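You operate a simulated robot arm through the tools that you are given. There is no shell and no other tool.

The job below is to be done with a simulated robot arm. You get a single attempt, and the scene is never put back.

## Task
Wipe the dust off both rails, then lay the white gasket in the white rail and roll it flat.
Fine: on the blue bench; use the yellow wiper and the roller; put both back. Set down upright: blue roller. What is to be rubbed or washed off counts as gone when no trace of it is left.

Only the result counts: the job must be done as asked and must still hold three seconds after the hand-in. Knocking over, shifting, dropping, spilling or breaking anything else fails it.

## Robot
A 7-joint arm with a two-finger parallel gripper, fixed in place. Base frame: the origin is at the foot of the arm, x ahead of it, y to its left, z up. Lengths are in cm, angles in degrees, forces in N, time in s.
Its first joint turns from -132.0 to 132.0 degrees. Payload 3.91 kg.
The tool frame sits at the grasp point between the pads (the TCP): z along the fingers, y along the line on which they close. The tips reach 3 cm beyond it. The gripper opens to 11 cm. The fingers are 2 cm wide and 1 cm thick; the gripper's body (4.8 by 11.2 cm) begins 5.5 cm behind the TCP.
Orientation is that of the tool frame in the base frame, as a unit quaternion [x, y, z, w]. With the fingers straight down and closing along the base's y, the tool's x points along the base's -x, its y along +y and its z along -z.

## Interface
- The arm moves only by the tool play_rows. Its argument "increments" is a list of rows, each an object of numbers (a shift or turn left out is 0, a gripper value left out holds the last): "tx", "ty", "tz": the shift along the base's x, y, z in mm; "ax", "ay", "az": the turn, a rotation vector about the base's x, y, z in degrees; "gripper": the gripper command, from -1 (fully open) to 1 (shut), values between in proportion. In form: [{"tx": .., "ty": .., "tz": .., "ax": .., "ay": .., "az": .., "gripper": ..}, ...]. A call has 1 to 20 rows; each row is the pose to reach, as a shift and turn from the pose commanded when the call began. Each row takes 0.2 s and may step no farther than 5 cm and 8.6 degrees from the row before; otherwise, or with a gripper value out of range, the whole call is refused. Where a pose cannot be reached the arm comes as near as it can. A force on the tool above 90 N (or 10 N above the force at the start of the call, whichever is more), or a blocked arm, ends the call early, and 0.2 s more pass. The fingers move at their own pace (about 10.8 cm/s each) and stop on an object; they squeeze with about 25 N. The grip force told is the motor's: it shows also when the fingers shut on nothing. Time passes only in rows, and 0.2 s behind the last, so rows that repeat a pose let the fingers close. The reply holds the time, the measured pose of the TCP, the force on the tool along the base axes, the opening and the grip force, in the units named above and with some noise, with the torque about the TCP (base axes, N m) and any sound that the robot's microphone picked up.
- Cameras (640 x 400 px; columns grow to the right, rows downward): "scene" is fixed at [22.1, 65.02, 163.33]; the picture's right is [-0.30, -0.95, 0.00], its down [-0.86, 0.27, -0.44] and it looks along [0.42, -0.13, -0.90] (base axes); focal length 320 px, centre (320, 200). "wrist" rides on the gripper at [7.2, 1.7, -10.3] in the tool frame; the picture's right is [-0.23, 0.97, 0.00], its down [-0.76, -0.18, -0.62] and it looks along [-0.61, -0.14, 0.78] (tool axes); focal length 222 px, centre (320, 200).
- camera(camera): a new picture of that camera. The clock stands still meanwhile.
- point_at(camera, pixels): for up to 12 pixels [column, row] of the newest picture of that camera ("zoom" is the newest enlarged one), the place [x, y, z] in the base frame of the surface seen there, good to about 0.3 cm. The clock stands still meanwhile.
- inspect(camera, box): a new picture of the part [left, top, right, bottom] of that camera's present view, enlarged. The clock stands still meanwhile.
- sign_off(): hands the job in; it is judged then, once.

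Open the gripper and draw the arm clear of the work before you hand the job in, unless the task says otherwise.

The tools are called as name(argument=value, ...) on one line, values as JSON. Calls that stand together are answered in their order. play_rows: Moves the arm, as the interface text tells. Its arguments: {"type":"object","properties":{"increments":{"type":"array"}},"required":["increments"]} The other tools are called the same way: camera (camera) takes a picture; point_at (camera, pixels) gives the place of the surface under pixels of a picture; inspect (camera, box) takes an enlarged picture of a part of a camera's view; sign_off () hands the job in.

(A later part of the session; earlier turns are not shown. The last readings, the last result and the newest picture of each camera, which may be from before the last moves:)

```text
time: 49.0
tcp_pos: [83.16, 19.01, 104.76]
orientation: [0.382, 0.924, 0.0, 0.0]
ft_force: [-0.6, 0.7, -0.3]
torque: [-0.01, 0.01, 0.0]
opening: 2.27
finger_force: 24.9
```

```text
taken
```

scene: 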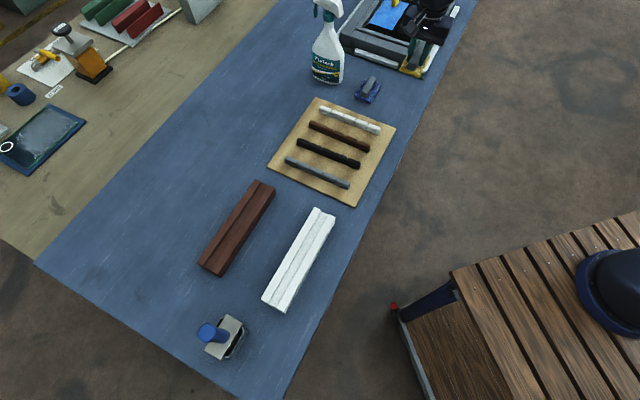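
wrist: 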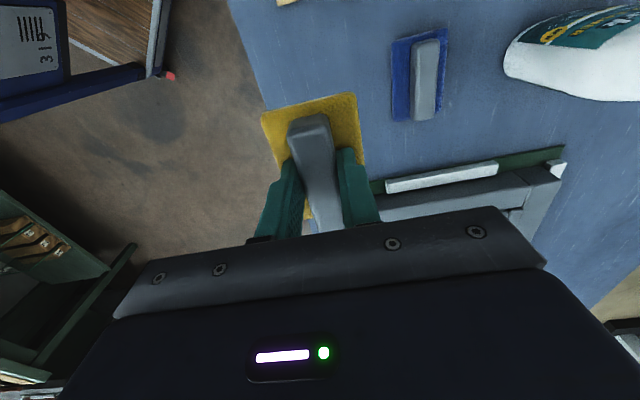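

The wiper is above its home at (83.0,18.84). Both rails look clean. I lower it to just above the bench.

play_rows(increments=[{"tz": -40}, {"tz": -80}, {"tz": -115}, {"tz": -140}, {"tz": -150}, {"tz": -154}, {"tz": -156}, {"tz": -157}, {"tz": -157}])

camera(camera="wrist")

inspect(camera="scene", box=[375, 55, 435, 125])

```text
time: 51.0
tcp_pos: [83.24, 18.8, 89.33]
orientation: [0.382, 0.924, 0.0, 0.0]
ft_force: [-0.8, 0.2, -0.7]
torque: [0.03, 0.0, 0.0]
opening: 2.31
finger_force: 24.6
```

```text
taken
```

wrist: 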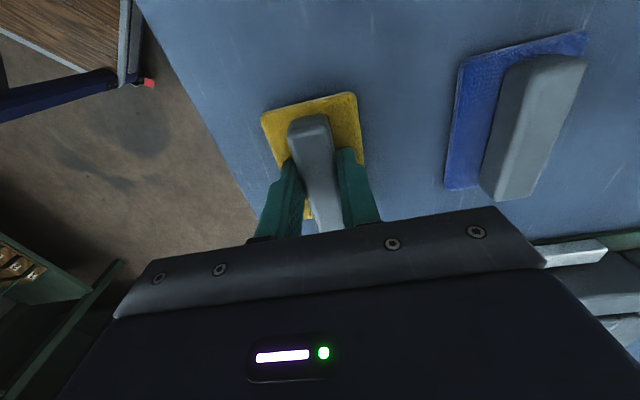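

```text
5.71 times, centred on (405, 90) of scene
```

zoom: 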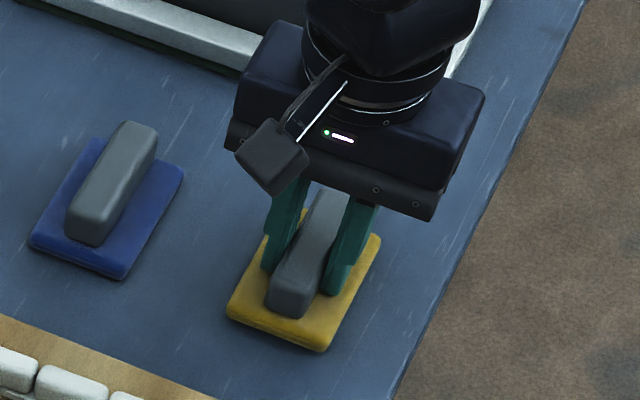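

Still no contact force; I lower in 1 mm steps until the pad touches.

play_rows(increments=[{"tz": -1}, {"tz": -2}, {"tz": -2}])

```text
time: 51.8
tcp_pos: [83.35, 18.87, 89.38]
orientation: [0.382, 0.924, 0.001, 0.001]
ft_force: [-0.5, -0.2, -0.6]
torque: [0.0, -0.02, 0.01]
opening: 2.28
finger_force: 24.8
```

play_rows(increments=[{"tz": -1}, {"tz": -2}, {"tz": -2}])

```text
time: 52.6
tcp_pos: [83.14, 18.87, 89.08]
orientation: [0.382, 0.924, 0.0, 0.0]
ft_force: [-3.5, -1.4, 10.5]
torque: [-0.08, 0.1, -0.02]
opening: 2.31
finger_force: 24.9
```

The pad touches (10.5 N). I open the fingers and rise straight up.

play_rows(increments=[{"gripper": -0.1}, {"gripper": -0.1}, {"gripper": -0.1}, {"tz": 30}, {"tz": 70}, {"tz": 110}, {"tz": 150}, {"tz": 150}])

inspect(camera="scene", box=[260, 60, 430, 215])

camera(camera="wrist")

```text
time: 54.4
tcp_pos: [83.32, 18.83, 104.03]
orientation: [0.383, 0.924, -0.001, 0.0]
ft_force: [0.1, -0.5, 0.0]
torque: [0.03, 0.02, -0.02]
opening: 6.04
finger_force: 0.1
```

```text
2.58 times, centred on (345, 138) of scene
```

zoom: 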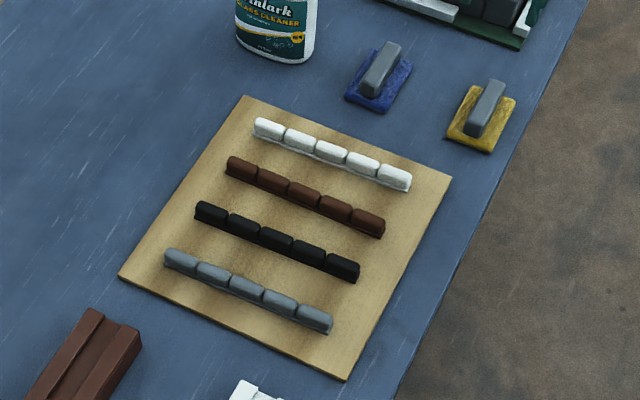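

```text
taken
```

wrist: 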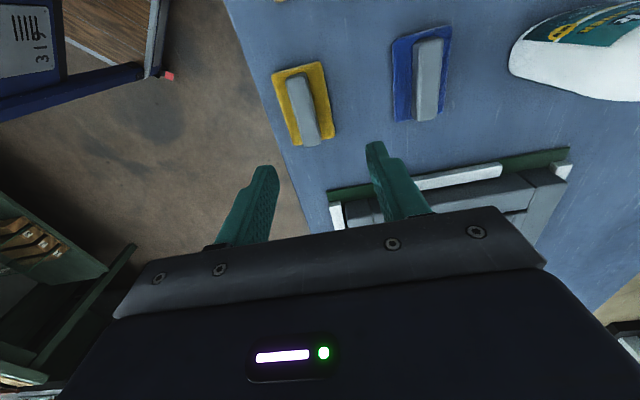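

The wiper ended up displaced by about 1–2 cm compared with the start (zoom (482,122) versus (467,115)); I measure it.

inspect(camera="scene", box=[380, 80, 425, 125])

point_at(camera="wrist", pixels=[[274, 75], [321, 63], [289, 140], [333, 133], [300, 110], [289, 78], [312, 76], [302, 145], [322, 132]])

```text
8.89 times, centred on (402, 102) of scene
```

zoom: 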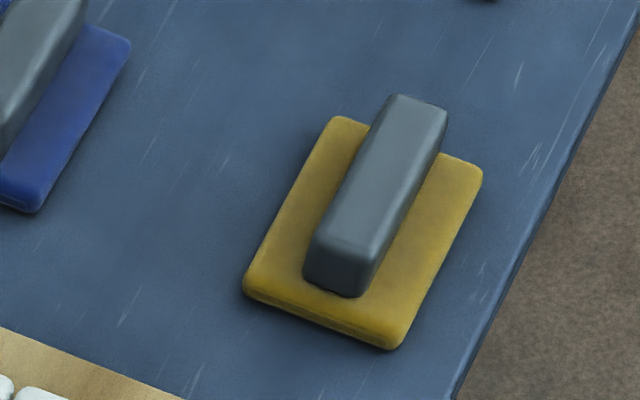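

```text
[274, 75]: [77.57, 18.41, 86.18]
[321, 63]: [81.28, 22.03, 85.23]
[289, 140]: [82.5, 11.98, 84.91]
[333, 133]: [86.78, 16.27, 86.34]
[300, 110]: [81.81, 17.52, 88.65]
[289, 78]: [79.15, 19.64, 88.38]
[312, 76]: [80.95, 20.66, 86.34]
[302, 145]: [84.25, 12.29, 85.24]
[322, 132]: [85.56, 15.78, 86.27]
```

point_at(camera="zoom", pixels=[[398, 102], [440, 115], [322, 245], [368, 258], [337, 124], [478, 175], [250, 285], [396, 340], [380, 180]])

```text
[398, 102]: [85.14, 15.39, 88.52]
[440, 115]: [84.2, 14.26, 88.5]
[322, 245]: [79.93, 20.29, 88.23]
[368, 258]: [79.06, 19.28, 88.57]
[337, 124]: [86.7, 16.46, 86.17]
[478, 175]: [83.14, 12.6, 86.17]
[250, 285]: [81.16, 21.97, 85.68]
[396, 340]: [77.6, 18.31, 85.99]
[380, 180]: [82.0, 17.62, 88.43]
```

It shifted by (-1.2,-1.2) cm on release: my fingertips were so low that they touched the soft pad. I regrasp it higher, shift it back and release at the same height.

play_rows(increments=[{"tx": -11.8, "ty": -12, "gripper": -0.1}, {"tx": -11.8, "ty": -12, "tz": -40}, {"tx": -11.8, "ty": -12, "tz": -80}, {"tx": -11.8, "ty": -12, "tz": -115}, {"tx": -11.8, "ty": -12, "tz": -135}, {"tx": -11.8, "ty": -12, "tz": -141.5}, {"tx": -11.8, "ty": -12, "tz": -141.5}, {"tx": -11.8, "ty": -12, "tz": -141.5, "gripper": 1}, {"tx": -11.8, "ty": -12, "tz": -141.5, "gripper": 1}, {"tx": -11.8, "ty": -12, "tz": -141.5, "gripper": 1}, {"tx": -11.8, "ty": -12, "tz": -141.5, "gripper": 1}])

inspect(camera="scene", box=[375, 55, 435, 125])

```text
time: 56.8
tcp_pos: [81.99, 17.63, 89.93]
orientation: [0.383, 0.924, 0.0, 0.0]
ft_force: [-0.5, 0.1, 0.2]
torque: [0.02, -0.01, -0.01]
opening: 2.29
finger_force: 24.9
```

```text
5.71 times, centred on (405, 90) of scene
```

zoom: 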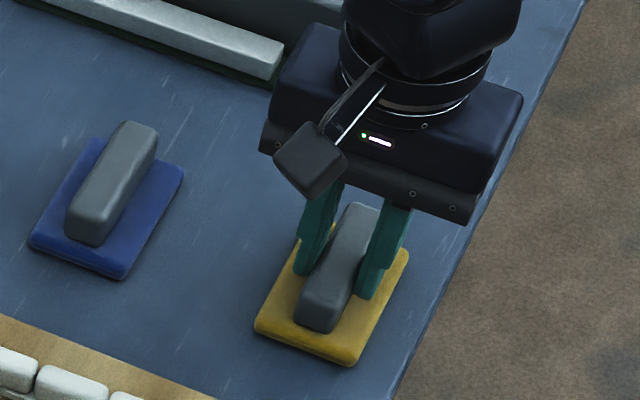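

Held at opening 2.3. I lift 6 mm, shift back by (11.8, 12) mm, lower to the same height and open slowly.

play_rows(increments=[{"tz": 6}, {"tx": 6, "ty": 6, "tz": 6}, {"tx": 11.8, "ty": 12, "tz": 6}, {"tx": 11.8, "ty": 12, "tz": 3}, {"tx": 11.8, "ty": 12, "tz": 0.5}, {"tx": 11.8, "ty": 12, "tz": 0.2}, {"tx": 11.8, "ty": 12, "tz": 0.2}])

inspect(camera="scene", box=[375, 55, 435, 125])

play_rows(increments=[{"gripper": 0.5}, {"gripper": 0.45}, {"gripper": 0.4}, {"gripper": 0.35}])

inspect(camera="scene", box=[375, 55, 435, 125])

```text
time: 58.4
tcp_pos: [83.03, 18.97, 90.07]
orientation: [0.383, 0.924, 0.0, 0.0]
ft_force: [-0.1, -0.1, -0.4]
torque: [0.0, 0.04, 0.0]
opening: 2.32
finger_force: 25.0
```

```text
5.71 times, centred on (405, 90) of scene
```

zoom: 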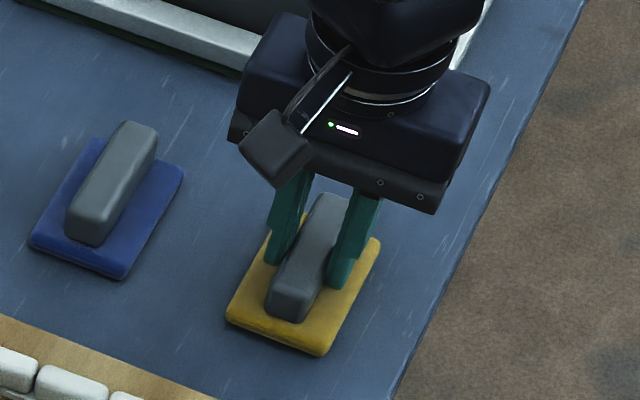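

```text
time: 59.4
tcp_pos: [83.01, 18.87, 89.99]
orientation: [0.382, 0.924, -0.001, 0.0]
ft_force: [0.0, 0.2, 1.0]
torque: [0.02, -0.01, -0.04]
opening: 3.56
finger_force: 0.1
```

```text
5.71 times, centred on (405, 90) of scene
```

zoom: 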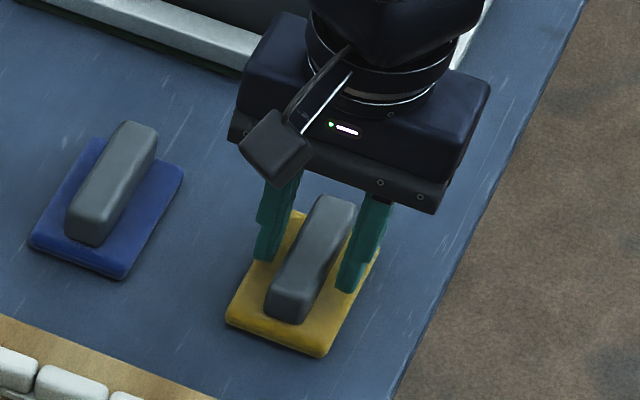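

The wiper stays in its place this time with the fingers free of it. I rise straight up.

play_rows(increments=[{"tz": 15}, {"tz": 40}, {"tz": 80}, {"tz": 120}, {"tz": 160}, {"tz": 160}])

inspect(camera="scene", box=[380, 80, 425, 125])

camera(camera="wrist")

```text
time: 60.8
tcp_pos: [82.83, 19.1, 105.98]
orientation: [0.383, 0.924, 0.0, 0.0]
ft_force: [0.9, -0.3, -0.5]
torque: [-0.02, 0.03, -0.03]
opening: 3.59
finger_force: 0.0
```

```text
8.89 times, centred on (402, 102) of scene
```

zoom: 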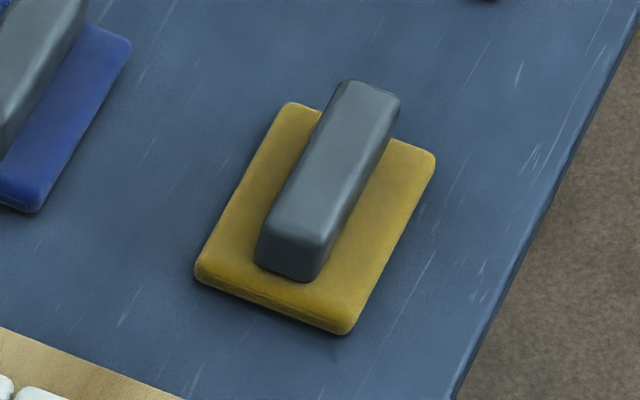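

```text
taken
```

wrist: 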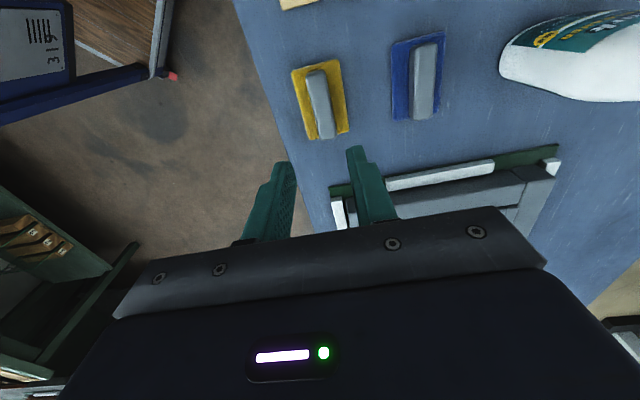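

Wiper is back in its original place. Next, the white gasket: I zoom in to measure it.

inspect(camera="scene", box=[310, 95, 390, 145])

point_at(camera="zoom", pixels=[[90, 95], [70, 115], [170, 130], [190, 160], [280, 175], [300, 200], [275, 205], [390, 215], [370, 245], [500, 265], [560, 280], [545, 305]])

```text
8.00 times, centred on (350, 120) of scene
```

zoom: 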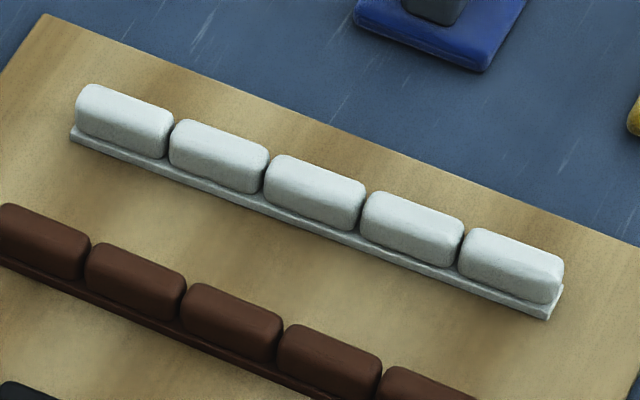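

```text
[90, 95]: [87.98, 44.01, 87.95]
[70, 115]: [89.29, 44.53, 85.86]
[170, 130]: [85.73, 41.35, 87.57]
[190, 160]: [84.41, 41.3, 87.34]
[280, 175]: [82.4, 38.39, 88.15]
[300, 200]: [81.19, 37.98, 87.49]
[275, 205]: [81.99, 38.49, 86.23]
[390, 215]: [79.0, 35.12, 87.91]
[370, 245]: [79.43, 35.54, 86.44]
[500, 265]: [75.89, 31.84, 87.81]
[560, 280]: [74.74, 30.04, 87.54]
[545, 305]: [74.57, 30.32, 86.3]
```

The gasket is a strip with five raised lumps, running along +45° centred near (81.5,37.2), top z 88. I move above it, turning the tool by +90° so that the fingers close across it.

play_rows(increments=[{"tz": 20, "az": 8.2}, {"tx": -20, "ty": 15, "tz": 30, "az": 16.4}, {"tx": -40, "ty": 30, "tz": 30, "az": 24.6}, {"tx": -60, "ty": 50, "tz": 30, "az": 32.8}, {"tx": -70, "ty": 70, "tz": 30, "az": 41}, {"tx": -80, "ty": 90, "tz": 30, "az": 49.2}, {"tx": -90, "ty": 110, "tz": 30, "az": 57.4}, {"tx": -90, "ty": 125, "tz": 30, "az": 65.6}, {"tx": -90, "ty": 125, "tz": 30, "az": 73.8}, {"tx": -90, "ty": 125, "tz": 30, "az": 82}, {"tx": -90, "ty": 125, "tz": 30, "az": 90}, {"tx": -90, "ty": 125, "tz": 30, "az": 90}])

camera(camera="wrist")

camera(camera="scene")

```text
time: 63.4
tcp_pos: [74.08, 31.48, 108.95]
orientation: [-0.384, 0.923, -0.001, 0.001]
ft_force: [-0.2, 0.1, -0.4]
torque: [0.0, -0.04, 0.01]
opening: 3.55
finger_force: 0.0
```

```text
taken
```

wrist: 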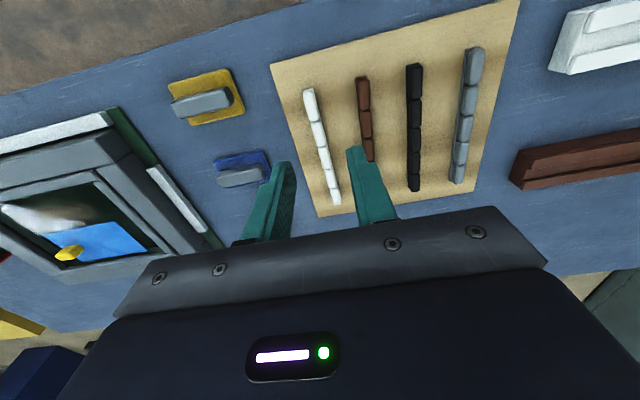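

```text
taken
```

scene: 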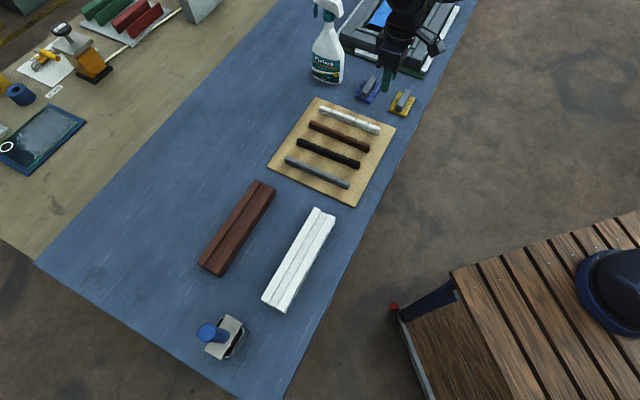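

The gasket shows in the wrist view from (309,90) to (333,203); I zoom and measure both edges.

inspect(camera="wrist", box=[270, 75, 390, 215])

inspect(camera="wrist", box=[290, 80, 350, 150])

```text
2.86 times, centred on (330, 145) of wrist
```

zoom: 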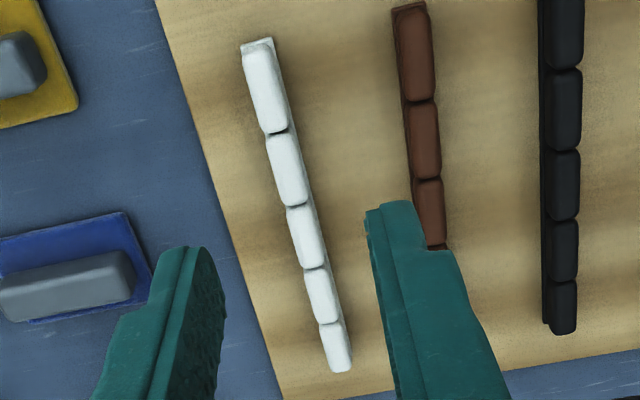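

```text
5.71 times, centred on (320, 115) of wrist
```

zoom: 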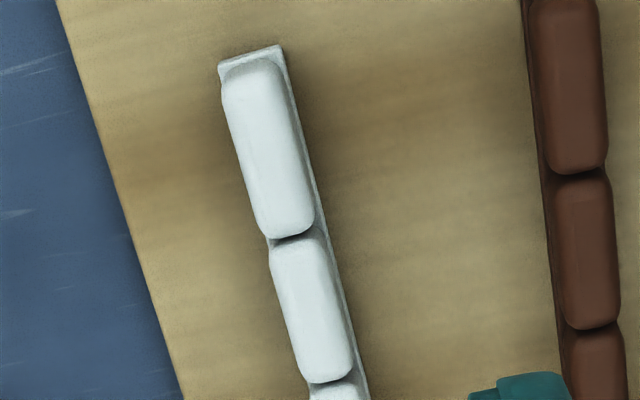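

point_at(camera="zoom", pixels=[[222, 68], [281, 48], [230, 100], [275, 85], [252, 92], [262, 215], [308, 212], [285, 225], [280, 270], [328, 262], [312, 360], [350, 350]])

```text
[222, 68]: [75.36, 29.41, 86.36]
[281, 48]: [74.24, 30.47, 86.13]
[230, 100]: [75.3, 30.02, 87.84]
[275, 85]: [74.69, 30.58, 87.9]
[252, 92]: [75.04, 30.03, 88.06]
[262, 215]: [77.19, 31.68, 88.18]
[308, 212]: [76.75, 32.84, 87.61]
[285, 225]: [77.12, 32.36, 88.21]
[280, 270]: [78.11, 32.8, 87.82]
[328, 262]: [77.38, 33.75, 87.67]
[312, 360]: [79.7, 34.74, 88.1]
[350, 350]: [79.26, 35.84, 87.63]
```

The gasket centre is about (81.9,37.4), width about 1.5 cm, top 88.1. I go above it and descend to z 96 for a check.

play_rows(increments=[{"tx": 27, "ty": 20}, {"tx": 54, "ty": 40}, {"tx": 79, "ty": 60.5}, {"tx": 79, "ty": 60.5, "tz": -40}, {"tx": 79, "ty": 60.5, "tz": -80}, {"tx": 79, "ty": 60.5, "tz": -110}, {"tx": 79, "ty": 60.5, "tz": -130}, {"tx": 79, "ty": 60.5, "tz": -130}])

camera(camera="wrist")

inspect(camera="scene", box=[290, 70, 400, 150])

```text
time: 65.2
tcp_pos: [82.37, 37.62, 96.35]
orientation: [-0.383, 0.924, 0.0, 0.0]
ft_force: [0.2, 0.2, -1.1]
torque: [-0.01, 0.0, 0.03]
opening: 3.6
finger_force: 0.0
```

```text
taken
```

wrist: 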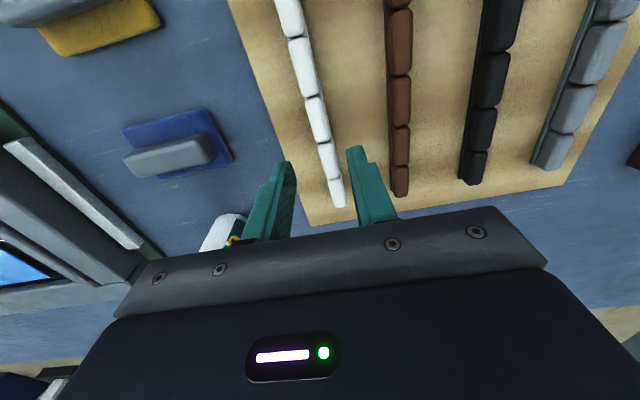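

```text
5.00 times, centred on (345, 110) of scene
```

zoom: 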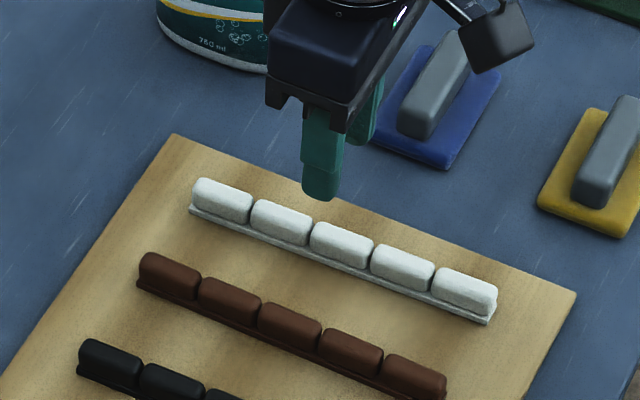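

The fingers bracket the gasket laterally; I check the middle lump's centre and the strip's ends along its length.

point_at(camera="zoom", pixels=[[312, 225], [372, 250], [342, 238], [250, 212], [434, 275], [192, 205], [490, 320], [222, 195], [465, 285]])

point_at(camera="wrist", pixels=[[306, 98], [322, 142], [318, 120], [312, 115], [325, 115], [338, 205], [328, 160]])

```text
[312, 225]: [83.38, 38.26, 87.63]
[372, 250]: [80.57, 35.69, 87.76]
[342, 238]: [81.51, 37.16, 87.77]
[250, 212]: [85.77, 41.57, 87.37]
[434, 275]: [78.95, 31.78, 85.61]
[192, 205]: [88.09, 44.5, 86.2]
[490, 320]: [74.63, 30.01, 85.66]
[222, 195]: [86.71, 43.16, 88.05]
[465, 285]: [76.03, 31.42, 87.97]
```

```text
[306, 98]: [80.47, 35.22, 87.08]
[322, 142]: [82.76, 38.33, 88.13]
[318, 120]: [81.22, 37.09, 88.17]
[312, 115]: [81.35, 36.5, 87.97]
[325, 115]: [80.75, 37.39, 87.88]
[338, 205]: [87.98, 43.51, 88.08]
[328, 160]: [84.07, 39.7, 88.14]
```

Middle lump is centred at about (81.5,37.1). I correct by (-4,-3) mm, descend to 89.75 and close gently.

play_rows(increments=[{"tx": -4, "ty": -3, "tz": -30}, {"tx": -4, "ty": -3, "tz": -52}, {"tx": -4, "ty": -3, "tz": -62}, {"tx": -4, "ty": -3, "tz": -62}])

inspect(camera="scene", box=[290, 70, 400, 150])

inspect(camera="wrist", box=[240, 60, 440, 220])

```text
time: 66.2
tcp_pos: [81.65, 37.18, 89.81]
orientation: [-0.383, 0.924, 0.0, 0.0]
ft_force: [0.3, -0.1, 0.4]
torque: [0.03, 0.01, 0.02]
opening: 3.55
finger_force: 0.1
```

```text
5.00 times, centred on (345, 110) of scene
```

zoom: 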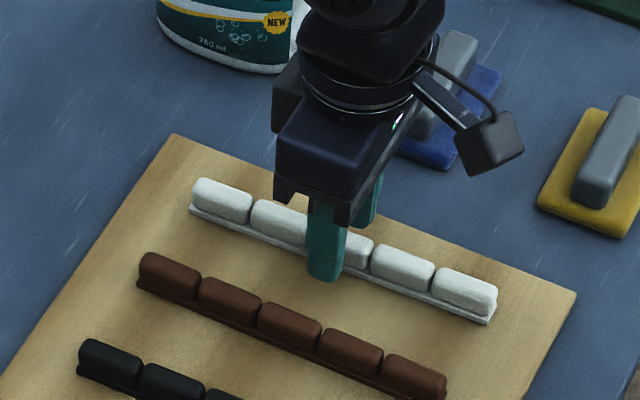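

```text
2.50 times, centred on (340, 140) of wrist
```

zoom: 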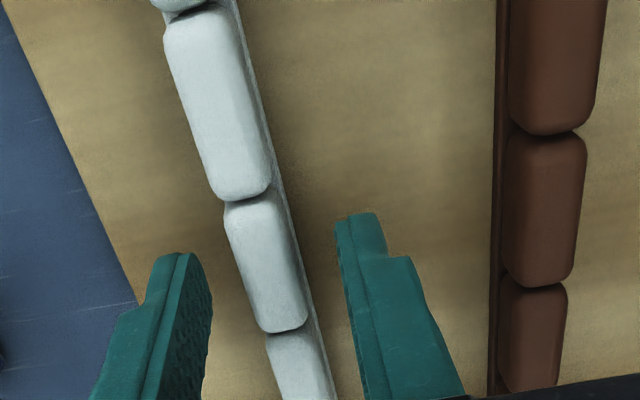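

The middle lump sits between the fingers. I close.

play_rows(increments=[{"gripper": 0.55}, {"gripper": 0.7}, {"gripper": 1}, {"gripper": 1}, {"gripper": 1}])

play_rows(increments=[{"tz": 15}, {"tz": 30}, {"tz": 30}])

inspect(camera="scene", box=[290, 70, 400, 150])

inspect(camera="wrist", box=[240, 0, 440, 220])

```text
time: 67.4
tcp_pos: [81.65, 37.07, 89.85]
orientation: [-0.383, 0.924, 0.001, 0.0]
ft_force: [0.5, 0.0, 0.0]
torque: [0.01, -0.02, -0.1]
opening: 1.52
finger_force: 24.7
```

```text
time: 68.2
tcp_pos: [81.61, 37.39, 92.83]
orientation: [-0.383, 0.924, 0.0, 0.0]
ft_force: [0.1, 0.0, -0.3]
torque: [-0.01, 0.03, 0.01]
opening: 1.49
finger_force: 25.0
```

```text
5.00 times, centred on (345, 110) of scene
```

zoom: 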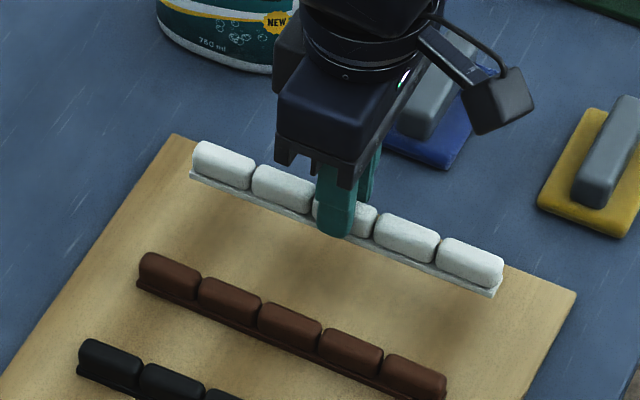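

```text
1.82 times, centred on (340, 110) of wrist
```

zoom: 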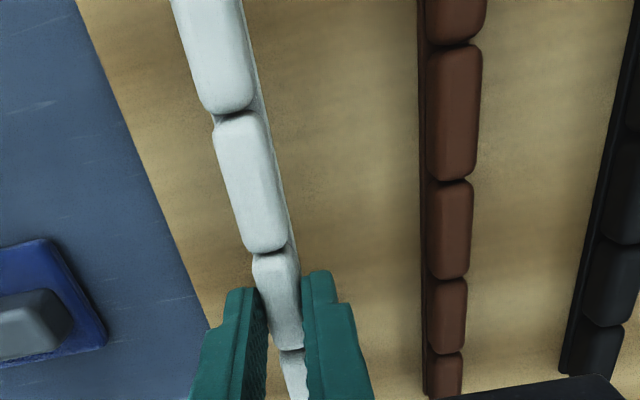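

The gasket comes up rigid and level. I lift further, then carry it to the white rail while turning back by -90°.

play_rows(increments=[{"tz": 40}, {"tz": 80}, {"tz": 120}, {"tx": -30, "ty": 21, "tz": 140, "az": -7}, {"tx": -61, "ty": 43, "tz": 140, "az": -14}, {"tx": -92, "ty": 64, "tz": 140, "az": -21}, {"tx": -123, "ty": 86, "tz": 140, "az": -28}, {"tx": -154, "ty": 107, "tz": 140, "az": -36}, {"tx": -185, "ty": 129, "tz": 140, "az": -44}, {"tx": -216, "ty": 151, "tz": 140, "az": -52}, {"tx": -247, "ty": 172, "tz": 140, "az": -60}, {"tx": -278, "ty": 194, "tz": 140, "az": -68}, {"tx": -309, "ty": 216, "tz": 140, "az": -76}, {"tx": -340, "ty": 237, "tz": 140, "az": -84}, {"tx": -371, "ty": 259, "tz": 140, "az": -90}, {"tx": -371, "ty": 259, "tz": 100, "az": -90}, {"tx": -371, "ty": 259, "tz": 60, "az": -90}, {"tx": -371, "ty": 259, "tz": 40, "az": -90}, {"tx": -371, "ty": 259, "tz": 40, "az": -90}])

camera(camera="wrist")

camera(camera="scene")

```text
time: 72.2
tcp_pos: [44.22, 63.18, 96.75]
orientation: [0.382, 0.924, 0.0, -0.001]
ft_force: [0.5, 0.5, -0.9]
torque: [-0.02, 0.01, -0.01]
opening: 1.47
finger_force: 25.0
```

```text
taken
```

wrist: 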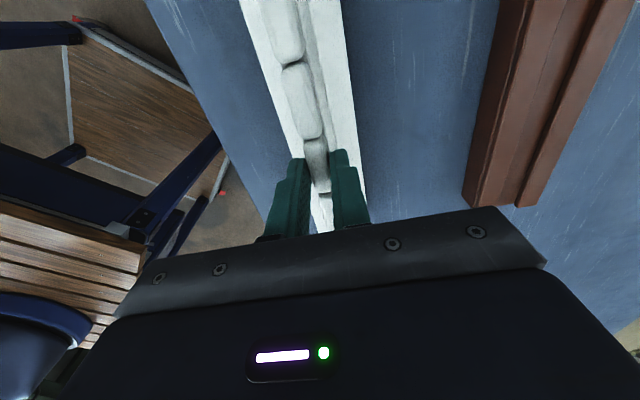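

```text
taken
```

scene: 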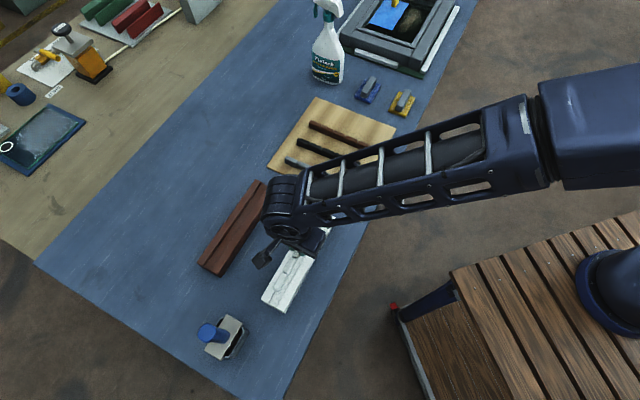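

The gasket is over the rail; I zoom to measure the groove's edges and the gasket's edges.

inspect(camera="wrist", box=[230, 0, 370, 160])

inspect(camera="scene", box=[255, 205, 345, 320])

```text
2.50 times, centred on (300, 80) of wrist
```

zoom: 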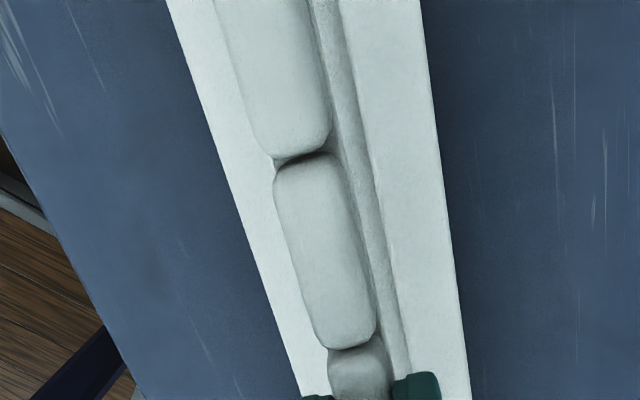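

```text
3.48 times, centred on (300, 262) of scene
```

zoom: 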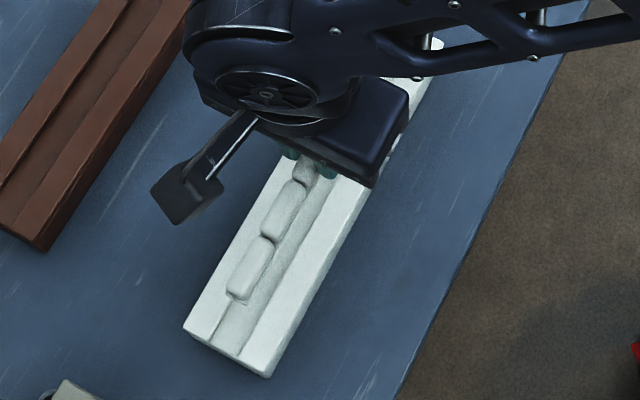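

point_at(camera="zoom", pixels=[[188, 325], [210, 336], [216, 338], [238, 350], [246, 355], [266, 366], [228, 292], [248, 304], [234, 285], [252, 292], [280, 215], [262, 265]])

inspect(camera="scene", box=[255, 270, 300, 318])

```text
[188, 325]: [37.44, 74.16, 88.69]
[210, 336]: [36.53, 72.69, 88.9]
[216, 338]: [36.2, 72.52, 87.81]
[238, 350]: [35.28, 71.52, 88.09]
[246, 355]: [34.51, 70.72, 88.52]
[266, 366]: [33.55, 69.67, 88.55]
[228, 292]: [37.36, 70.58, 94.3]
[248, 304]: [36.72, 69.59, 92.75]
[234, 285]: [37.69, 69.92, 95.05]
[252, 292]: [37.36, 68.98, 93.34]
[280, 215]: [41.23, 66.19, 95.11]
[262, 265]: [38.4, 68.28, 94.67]
```

```text
8.33 times, centred on (278, 294) of scene
```

zoom: 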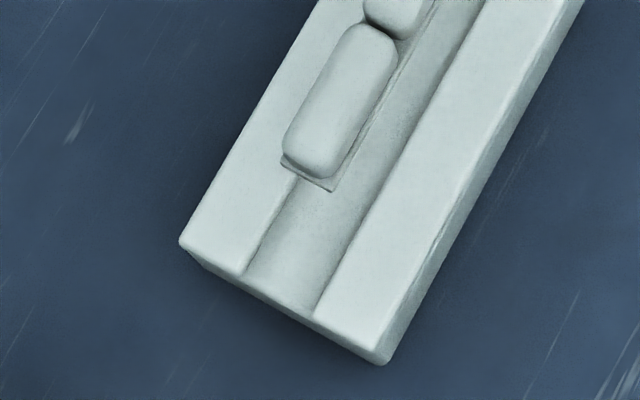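

point_at(camera="zoom", pixels=[[282, 162], [332, 190], [300, 130], [340, 150], [345, 45], [390, 60], [365, 50], [242, 268], [318, 308], [252, 262], [306, 300], [280, 280]])

inspect(camera="wrist", box=[230, 0, 370, 160])

point_at(camera="zoom", pixels=[[280, 200], [350, 185], [295, 280], [365, 265], [325, 270], [340, 130], [370, 140], [384, 265], [345, 60], [240, 210], [445, 200], [260, 120]])

```text
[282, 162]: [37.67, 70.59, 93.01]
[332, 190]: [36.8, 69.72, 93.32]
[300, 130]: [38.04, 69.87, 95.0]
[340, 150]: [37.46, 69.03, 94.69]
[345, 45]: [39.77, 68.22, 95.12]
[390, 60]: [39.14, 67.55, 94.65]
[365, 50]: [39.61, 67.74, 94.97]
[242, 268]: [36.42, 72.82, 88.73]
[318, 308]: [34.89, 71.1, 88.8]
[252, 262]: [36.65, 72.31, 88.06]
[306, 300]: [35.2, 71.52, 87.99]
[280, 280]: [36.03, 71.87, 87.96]
```

```text
2.50 times, centred on (300, 80) of wrist
```

zoom: 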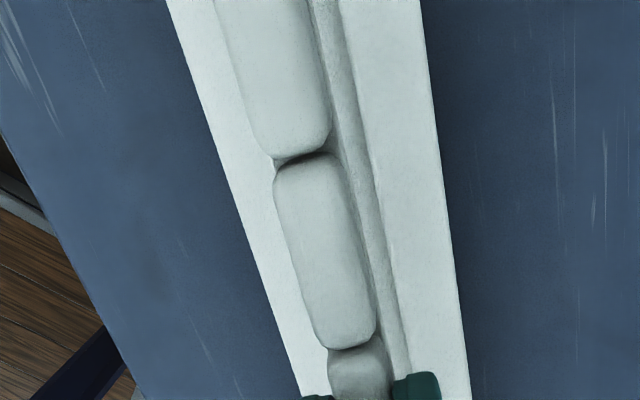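

```text
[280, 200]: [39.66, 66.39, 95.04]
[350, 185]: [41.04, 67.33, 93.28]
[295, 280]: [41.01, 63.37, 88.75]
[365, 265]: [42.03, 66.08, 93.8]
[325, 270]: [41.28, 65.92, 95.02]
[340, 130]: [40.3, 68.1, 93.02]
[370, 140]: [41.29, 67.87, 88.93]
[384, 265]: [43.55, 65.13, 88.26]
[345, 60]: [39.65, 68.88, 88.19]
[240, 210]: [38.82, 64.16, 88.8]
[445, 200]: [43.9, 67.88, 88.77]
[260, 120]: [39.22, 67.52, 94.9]
```

Gasket centre line (x+y≈107.25) versus groove (≈107.5): shift (+1,+1) mm. I descend most of the way and look.

play_rows(increments=[{"tx": 1, "ty": 1, "tz": -15}, {"tx": 1, "ty": 1, "tz": -30}, {"tx": 1, "ty": 1, "tz": -37}, {"tx": 1, "ty": 1, "tz": -37}])

inspect(camera="scene", box=[255, 255, 305, 318])

inspect(camera="wrist", box=[230, 0, 370, 160])

```text
time: 73.2
tcp_pos: [44.47, 63.1, 93.08]
orientation: [0.382, 0.924, 0.0, 0.0]
ft_force: [0.4, 0.2, 0.4]
torque: [-0.02, 0.02, -0.02]
opening: 1.5
finger_force: 25.5
```

```text
6.35 times, centred on (280, 286) of scene
```

zoom: 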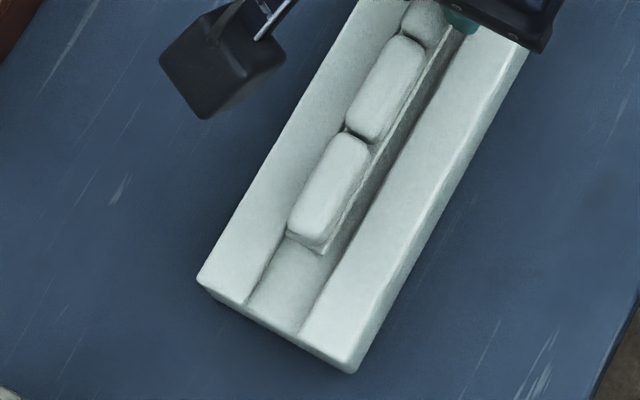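

```text
2.50 times, centred on (300, 80) of wrist
```

zoom: 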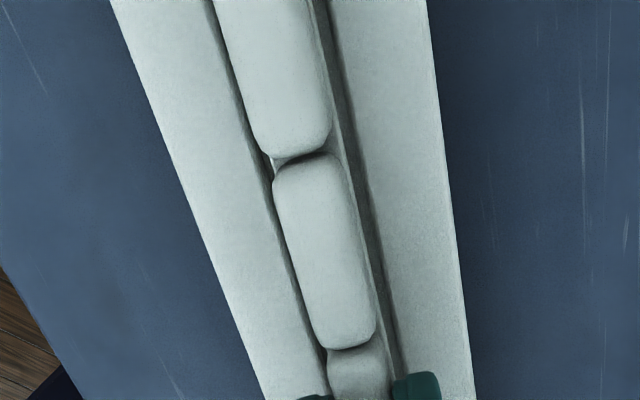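

The strip appears centred between the groove edges in the wrist view. I lower in small steps into the groove.

play_rows(increments=[{"tz": -3}, {"tz": -5}, {"tz": -7}, {"tz": -8}, {"tz": -8}])

inspect(camera="scene", box=[255, 255, 305, 318])

inspect(camera="wrist", box=[230, 0, 370, 160])

```text
time: 74.4
tcp_pos: [44.54, 63.14, 92.25]
orientation: [0.383, 0.924, 0.0, 0.0]
ft_force: [-0.5, -0.3, -0.5]
torque: [0.04, -0.01, 0.0]
opening: 1.5
finger_force: 24.9
```

```text
6.35 times, centred on (280, 286) of scene
```

zoom: 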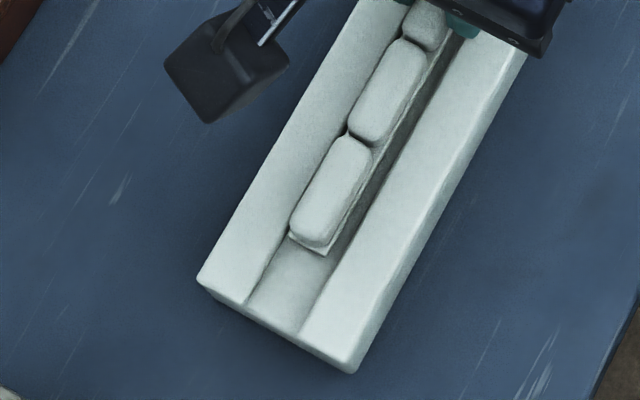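

```text
2.50 times, centred on (300, 80) of wrist
```

zoom: 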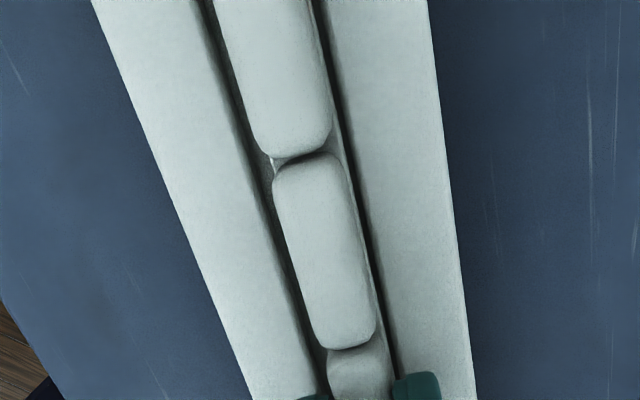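

The gap is a bit larger on the -s side; I shift back (-0.5,-0.5) mm and lower 2 mm more watching the force.

play_rows(increments=[{"tx": -0.5, "ty": -0.5, "tz": 0}, {"tx": -0.5, "ty": -0.5, "tz": -1}, {"tx": -0.5, "ty": -0.5, "tz": -2}, {"tx": -0.5, "ty": -0.5, "tz": -2}])

inspect(camera="scene", box=[255, 270, 300, 318])

inspect(camera="wrist", box=[250, 60, 390, 220])

```text
time: 75.4
tcp_pos: [44.54, 63.04, 92.08]
orientation: [0.384, 0.923, 0.0, -0.001]
ft_force: [0.8, 0.6, 0.1]
torque: [-0.02, -0.01, 0.03]
opening: 1.51
finger_force: 24.6
```

```text
8.33 times, centred on (278, 294) of scene
```

zoom: 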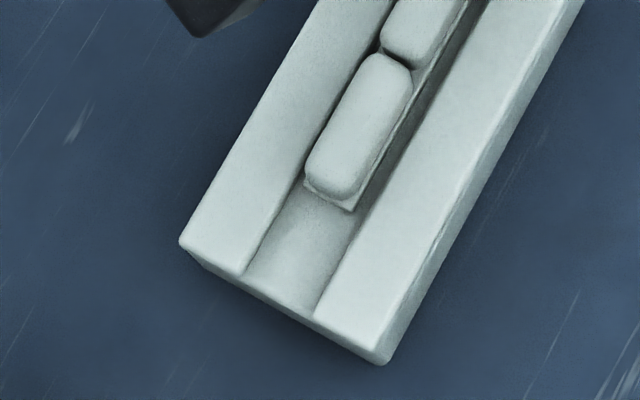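

```text
2.50 times, centred on (320, 140) of wrist
```

zoom: 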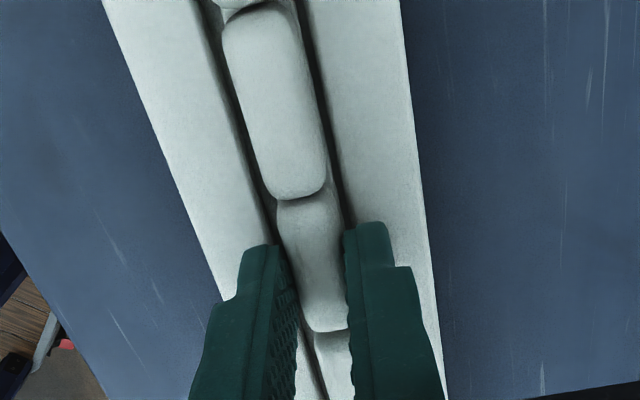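

No contact yet; fingertips are still ~0.35 cm above the ledge. I go down 1 mm more twice.

play_rows(increments=[{"tz": -1}, {"tz": -1}])

play_rows(increments=[{"tz": -1}, {"tz": -1}])

inspect(camera="scene", box=[255, 270, 300, 318])

```text
time: 76.0
tcp_pos: [44.54, 63.16, 92.05]
orientation: [0.383, 0.924, 0.0, 0.0]
ft_force: [1.8, -1.9, 6.4]
torque: [-0.11, -0.08, -0.02]
opening: 1.5
finger_force: 25.1
```

```text
time: 76.6
tcp_pos: [44.47, 63.02, 92.06]
orientation: [0.383, 0.924, 0.001, 0.0]
ft_force: [2.7, -6.1, 32.3]
torque: [-0.3, -0.12, -0.01]
opening: 1.51
finger_force: 24.8
```

```text
8.33 times, centred on (278, 294) of scene
```

zoom: 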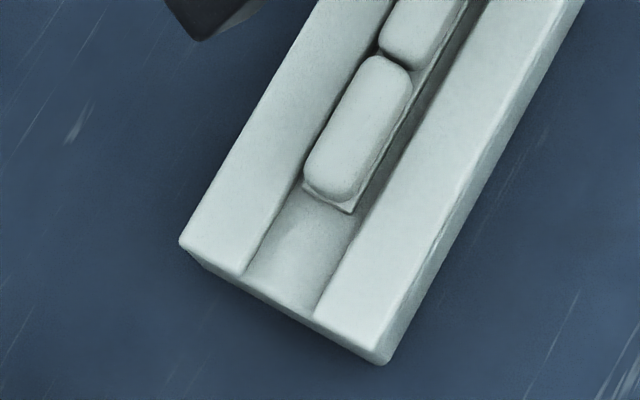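

The strip rests on the groove floor (32 N). I relieve 1.2 mm and open slowly.

play_rows(increments=[{"tz": 1.2}, {"tz": 1.2, "gripper": 0.7}, {"tz": 1.2, "gripper": 0.65}, {"tz": 1.2, "gripper": 0.6}, {"tz": 1.2, "gripper": 0.5}, {"tz": 1.2, "gripper": 0.4}])

inspect(camera="scene", box=[255, 255, 305, 318])

inspect(camera="wrist", box=[250, 60, 390, 220])

```text
time: 78.0
tcp_pos: [44.53, 63.07, 91.96]
orientation: [0.383, 0.924, -0.001, -0.001]
ft_force: [0.5, 0.0, 0.3]
torque: [-0.02, 0.01, -0.02]
opening: 3.29
finger_force: 0.1
```

```text
6.35 times, centred on (280, 286) of scene
```

zoom: 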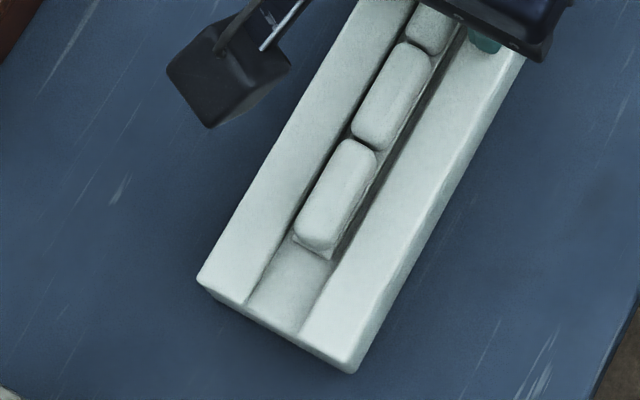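

```text
2.50 times, centred on (320, 140) of wrist
```

zoom: 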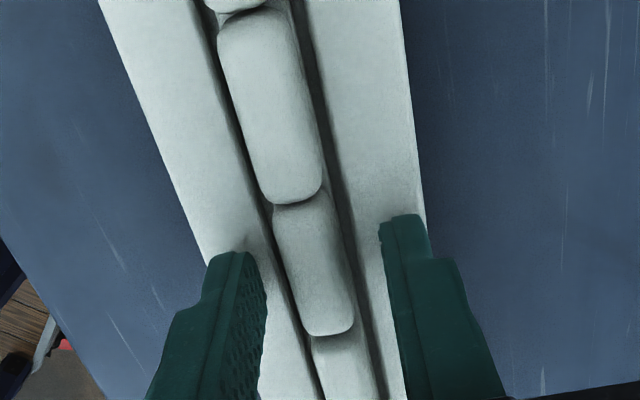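

The gasket lies in the groove, released. I rise and back off toward the arm side to look at it and then at the roller.

play_rows(increments=[{"tz": 15}, {"tz": 45}, {"tz": 85}, {"tz": 125}, {"tz": 165}, {"tx": -20, "ty": -20, "tz": 200}, {"tx": -45, "ty": -45, "tz": 220}, {"tx": -70, "ty": -70, "tz": 220}, {"tx": -70, "ty": -70, "tz": 220}])

camera(camera="scene")

camera(camera="wrist")

inspect(camera="scene", box=[255, 200, 345, 320])

```text
time: 80.0
tcp_pos: [37.35, 56.3, 114.06]
orientation: [0.383, 0.924, 0.0, -0.001]
ft_force: [1.0, 0.2, -0.9]
torque: [-0.03, 0.01, 0.01]
opening: 3.29
finger_force: 0.0
```

```text
taken
```

scene: 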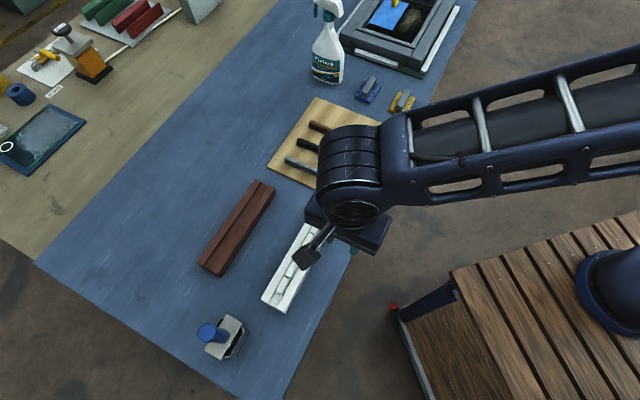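

```text
taken
```

wrist: 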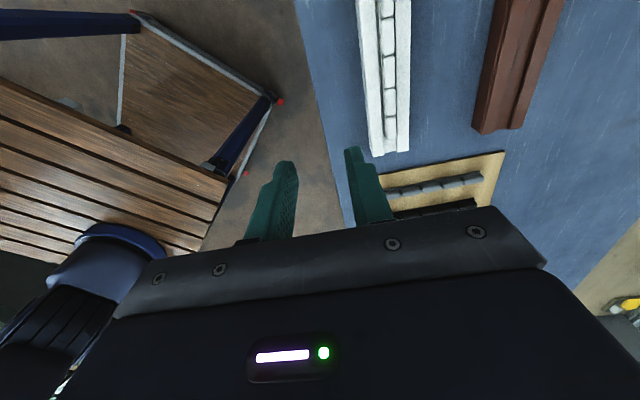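

```text
3.33 times, centred on (300, 260) of scene
```

zoom: 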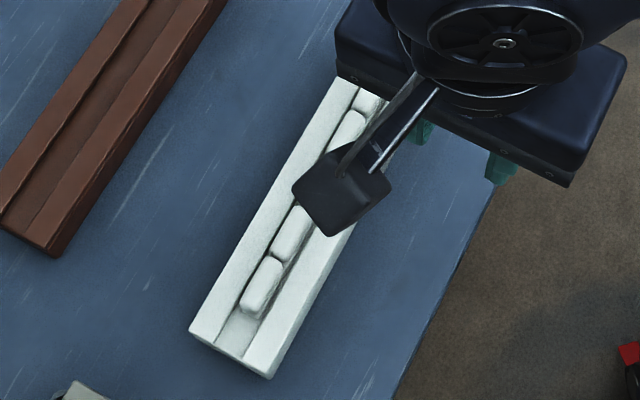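

The gasket is seated in the groove along its length. Now I turn the tool by +90° and move to look at the roller from nearer.

play_rows(increments=[{"tx": -10, "ty": 0, "az": 8.2}, {"tx": -30, "ty": 10, "az": 16.4}, {"tx": -50, "ty": 20, "az": 24.6}, {"tx": -70, "ty": 35, "az": 32.8}, {"tx": -90, "ty": 50, "az": 41}, {"tx": -110, "ty": 65, "az": 49.2}, {"tx": -130, "ty": 80, "az": 57.4}, {"tx": -150, "ty": 90, "az": 65.6}, {"tx": -165, "ty": 100, "az": 73.8}, {"tx": -180, "ty": 110, "az": 82}, {"tx": -194, "ty": 120, "az": 90}, {"tx": -194, "ty": 120, "az": 90}])

camera(camera="wrist")

camera(camera="scene")

inspect(camera="scene", box=[255, 200, 345, 320])

```text
time: 82.6
tcp_pos: [18.16, 68.32, 114.13]
orientation: [-0.383, 0.924, -0.001, 0.0]
ft_force: [1.1, 0.3, 0.1]
torque: [0.0, -0.01, -0.01]
opening: 3.31
finger_force: 0.1
```

```text
taken
```

wrist: 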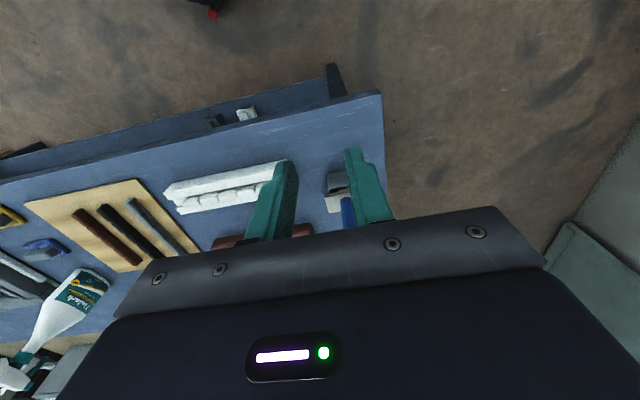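

```text
taken
```

scene: 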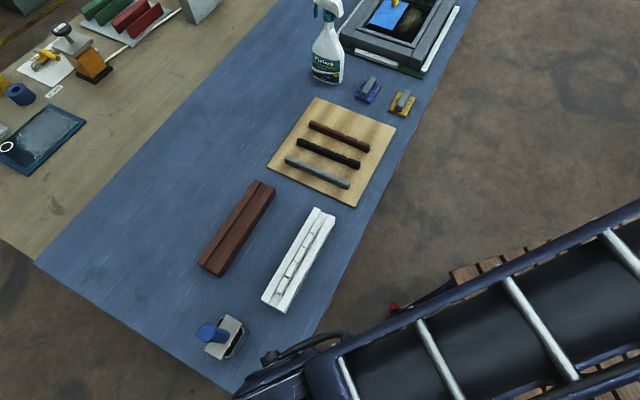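

```text
3.33 times, centred on (300, 260) of scene
```

zoom: 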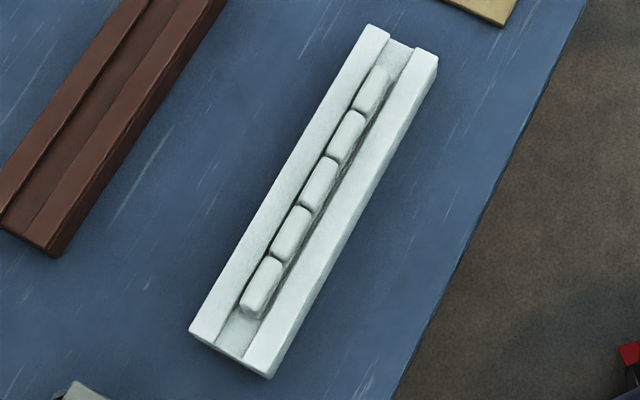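

The gasket lies in the groove evenly. The roller shows at (340,195) between the fingers in the wrist view; I zoom there.

inspect(camera="wrist", box=[290, 150, 390, 230])

inspect(camera="scene", box=[195, 305, 255, 365])

```text
5.00 times, centred on (340, 190) of wrist
```

zoom: 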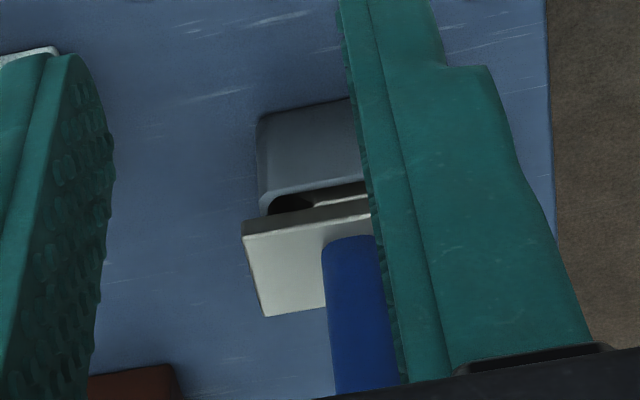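

```text
6.67 times, centred on (225, 335) of scene
```

zoom: 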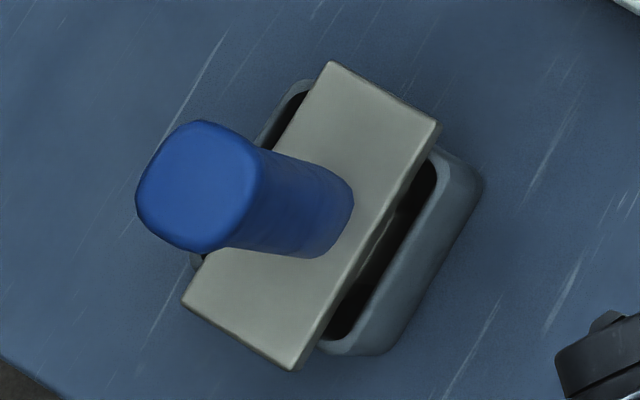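

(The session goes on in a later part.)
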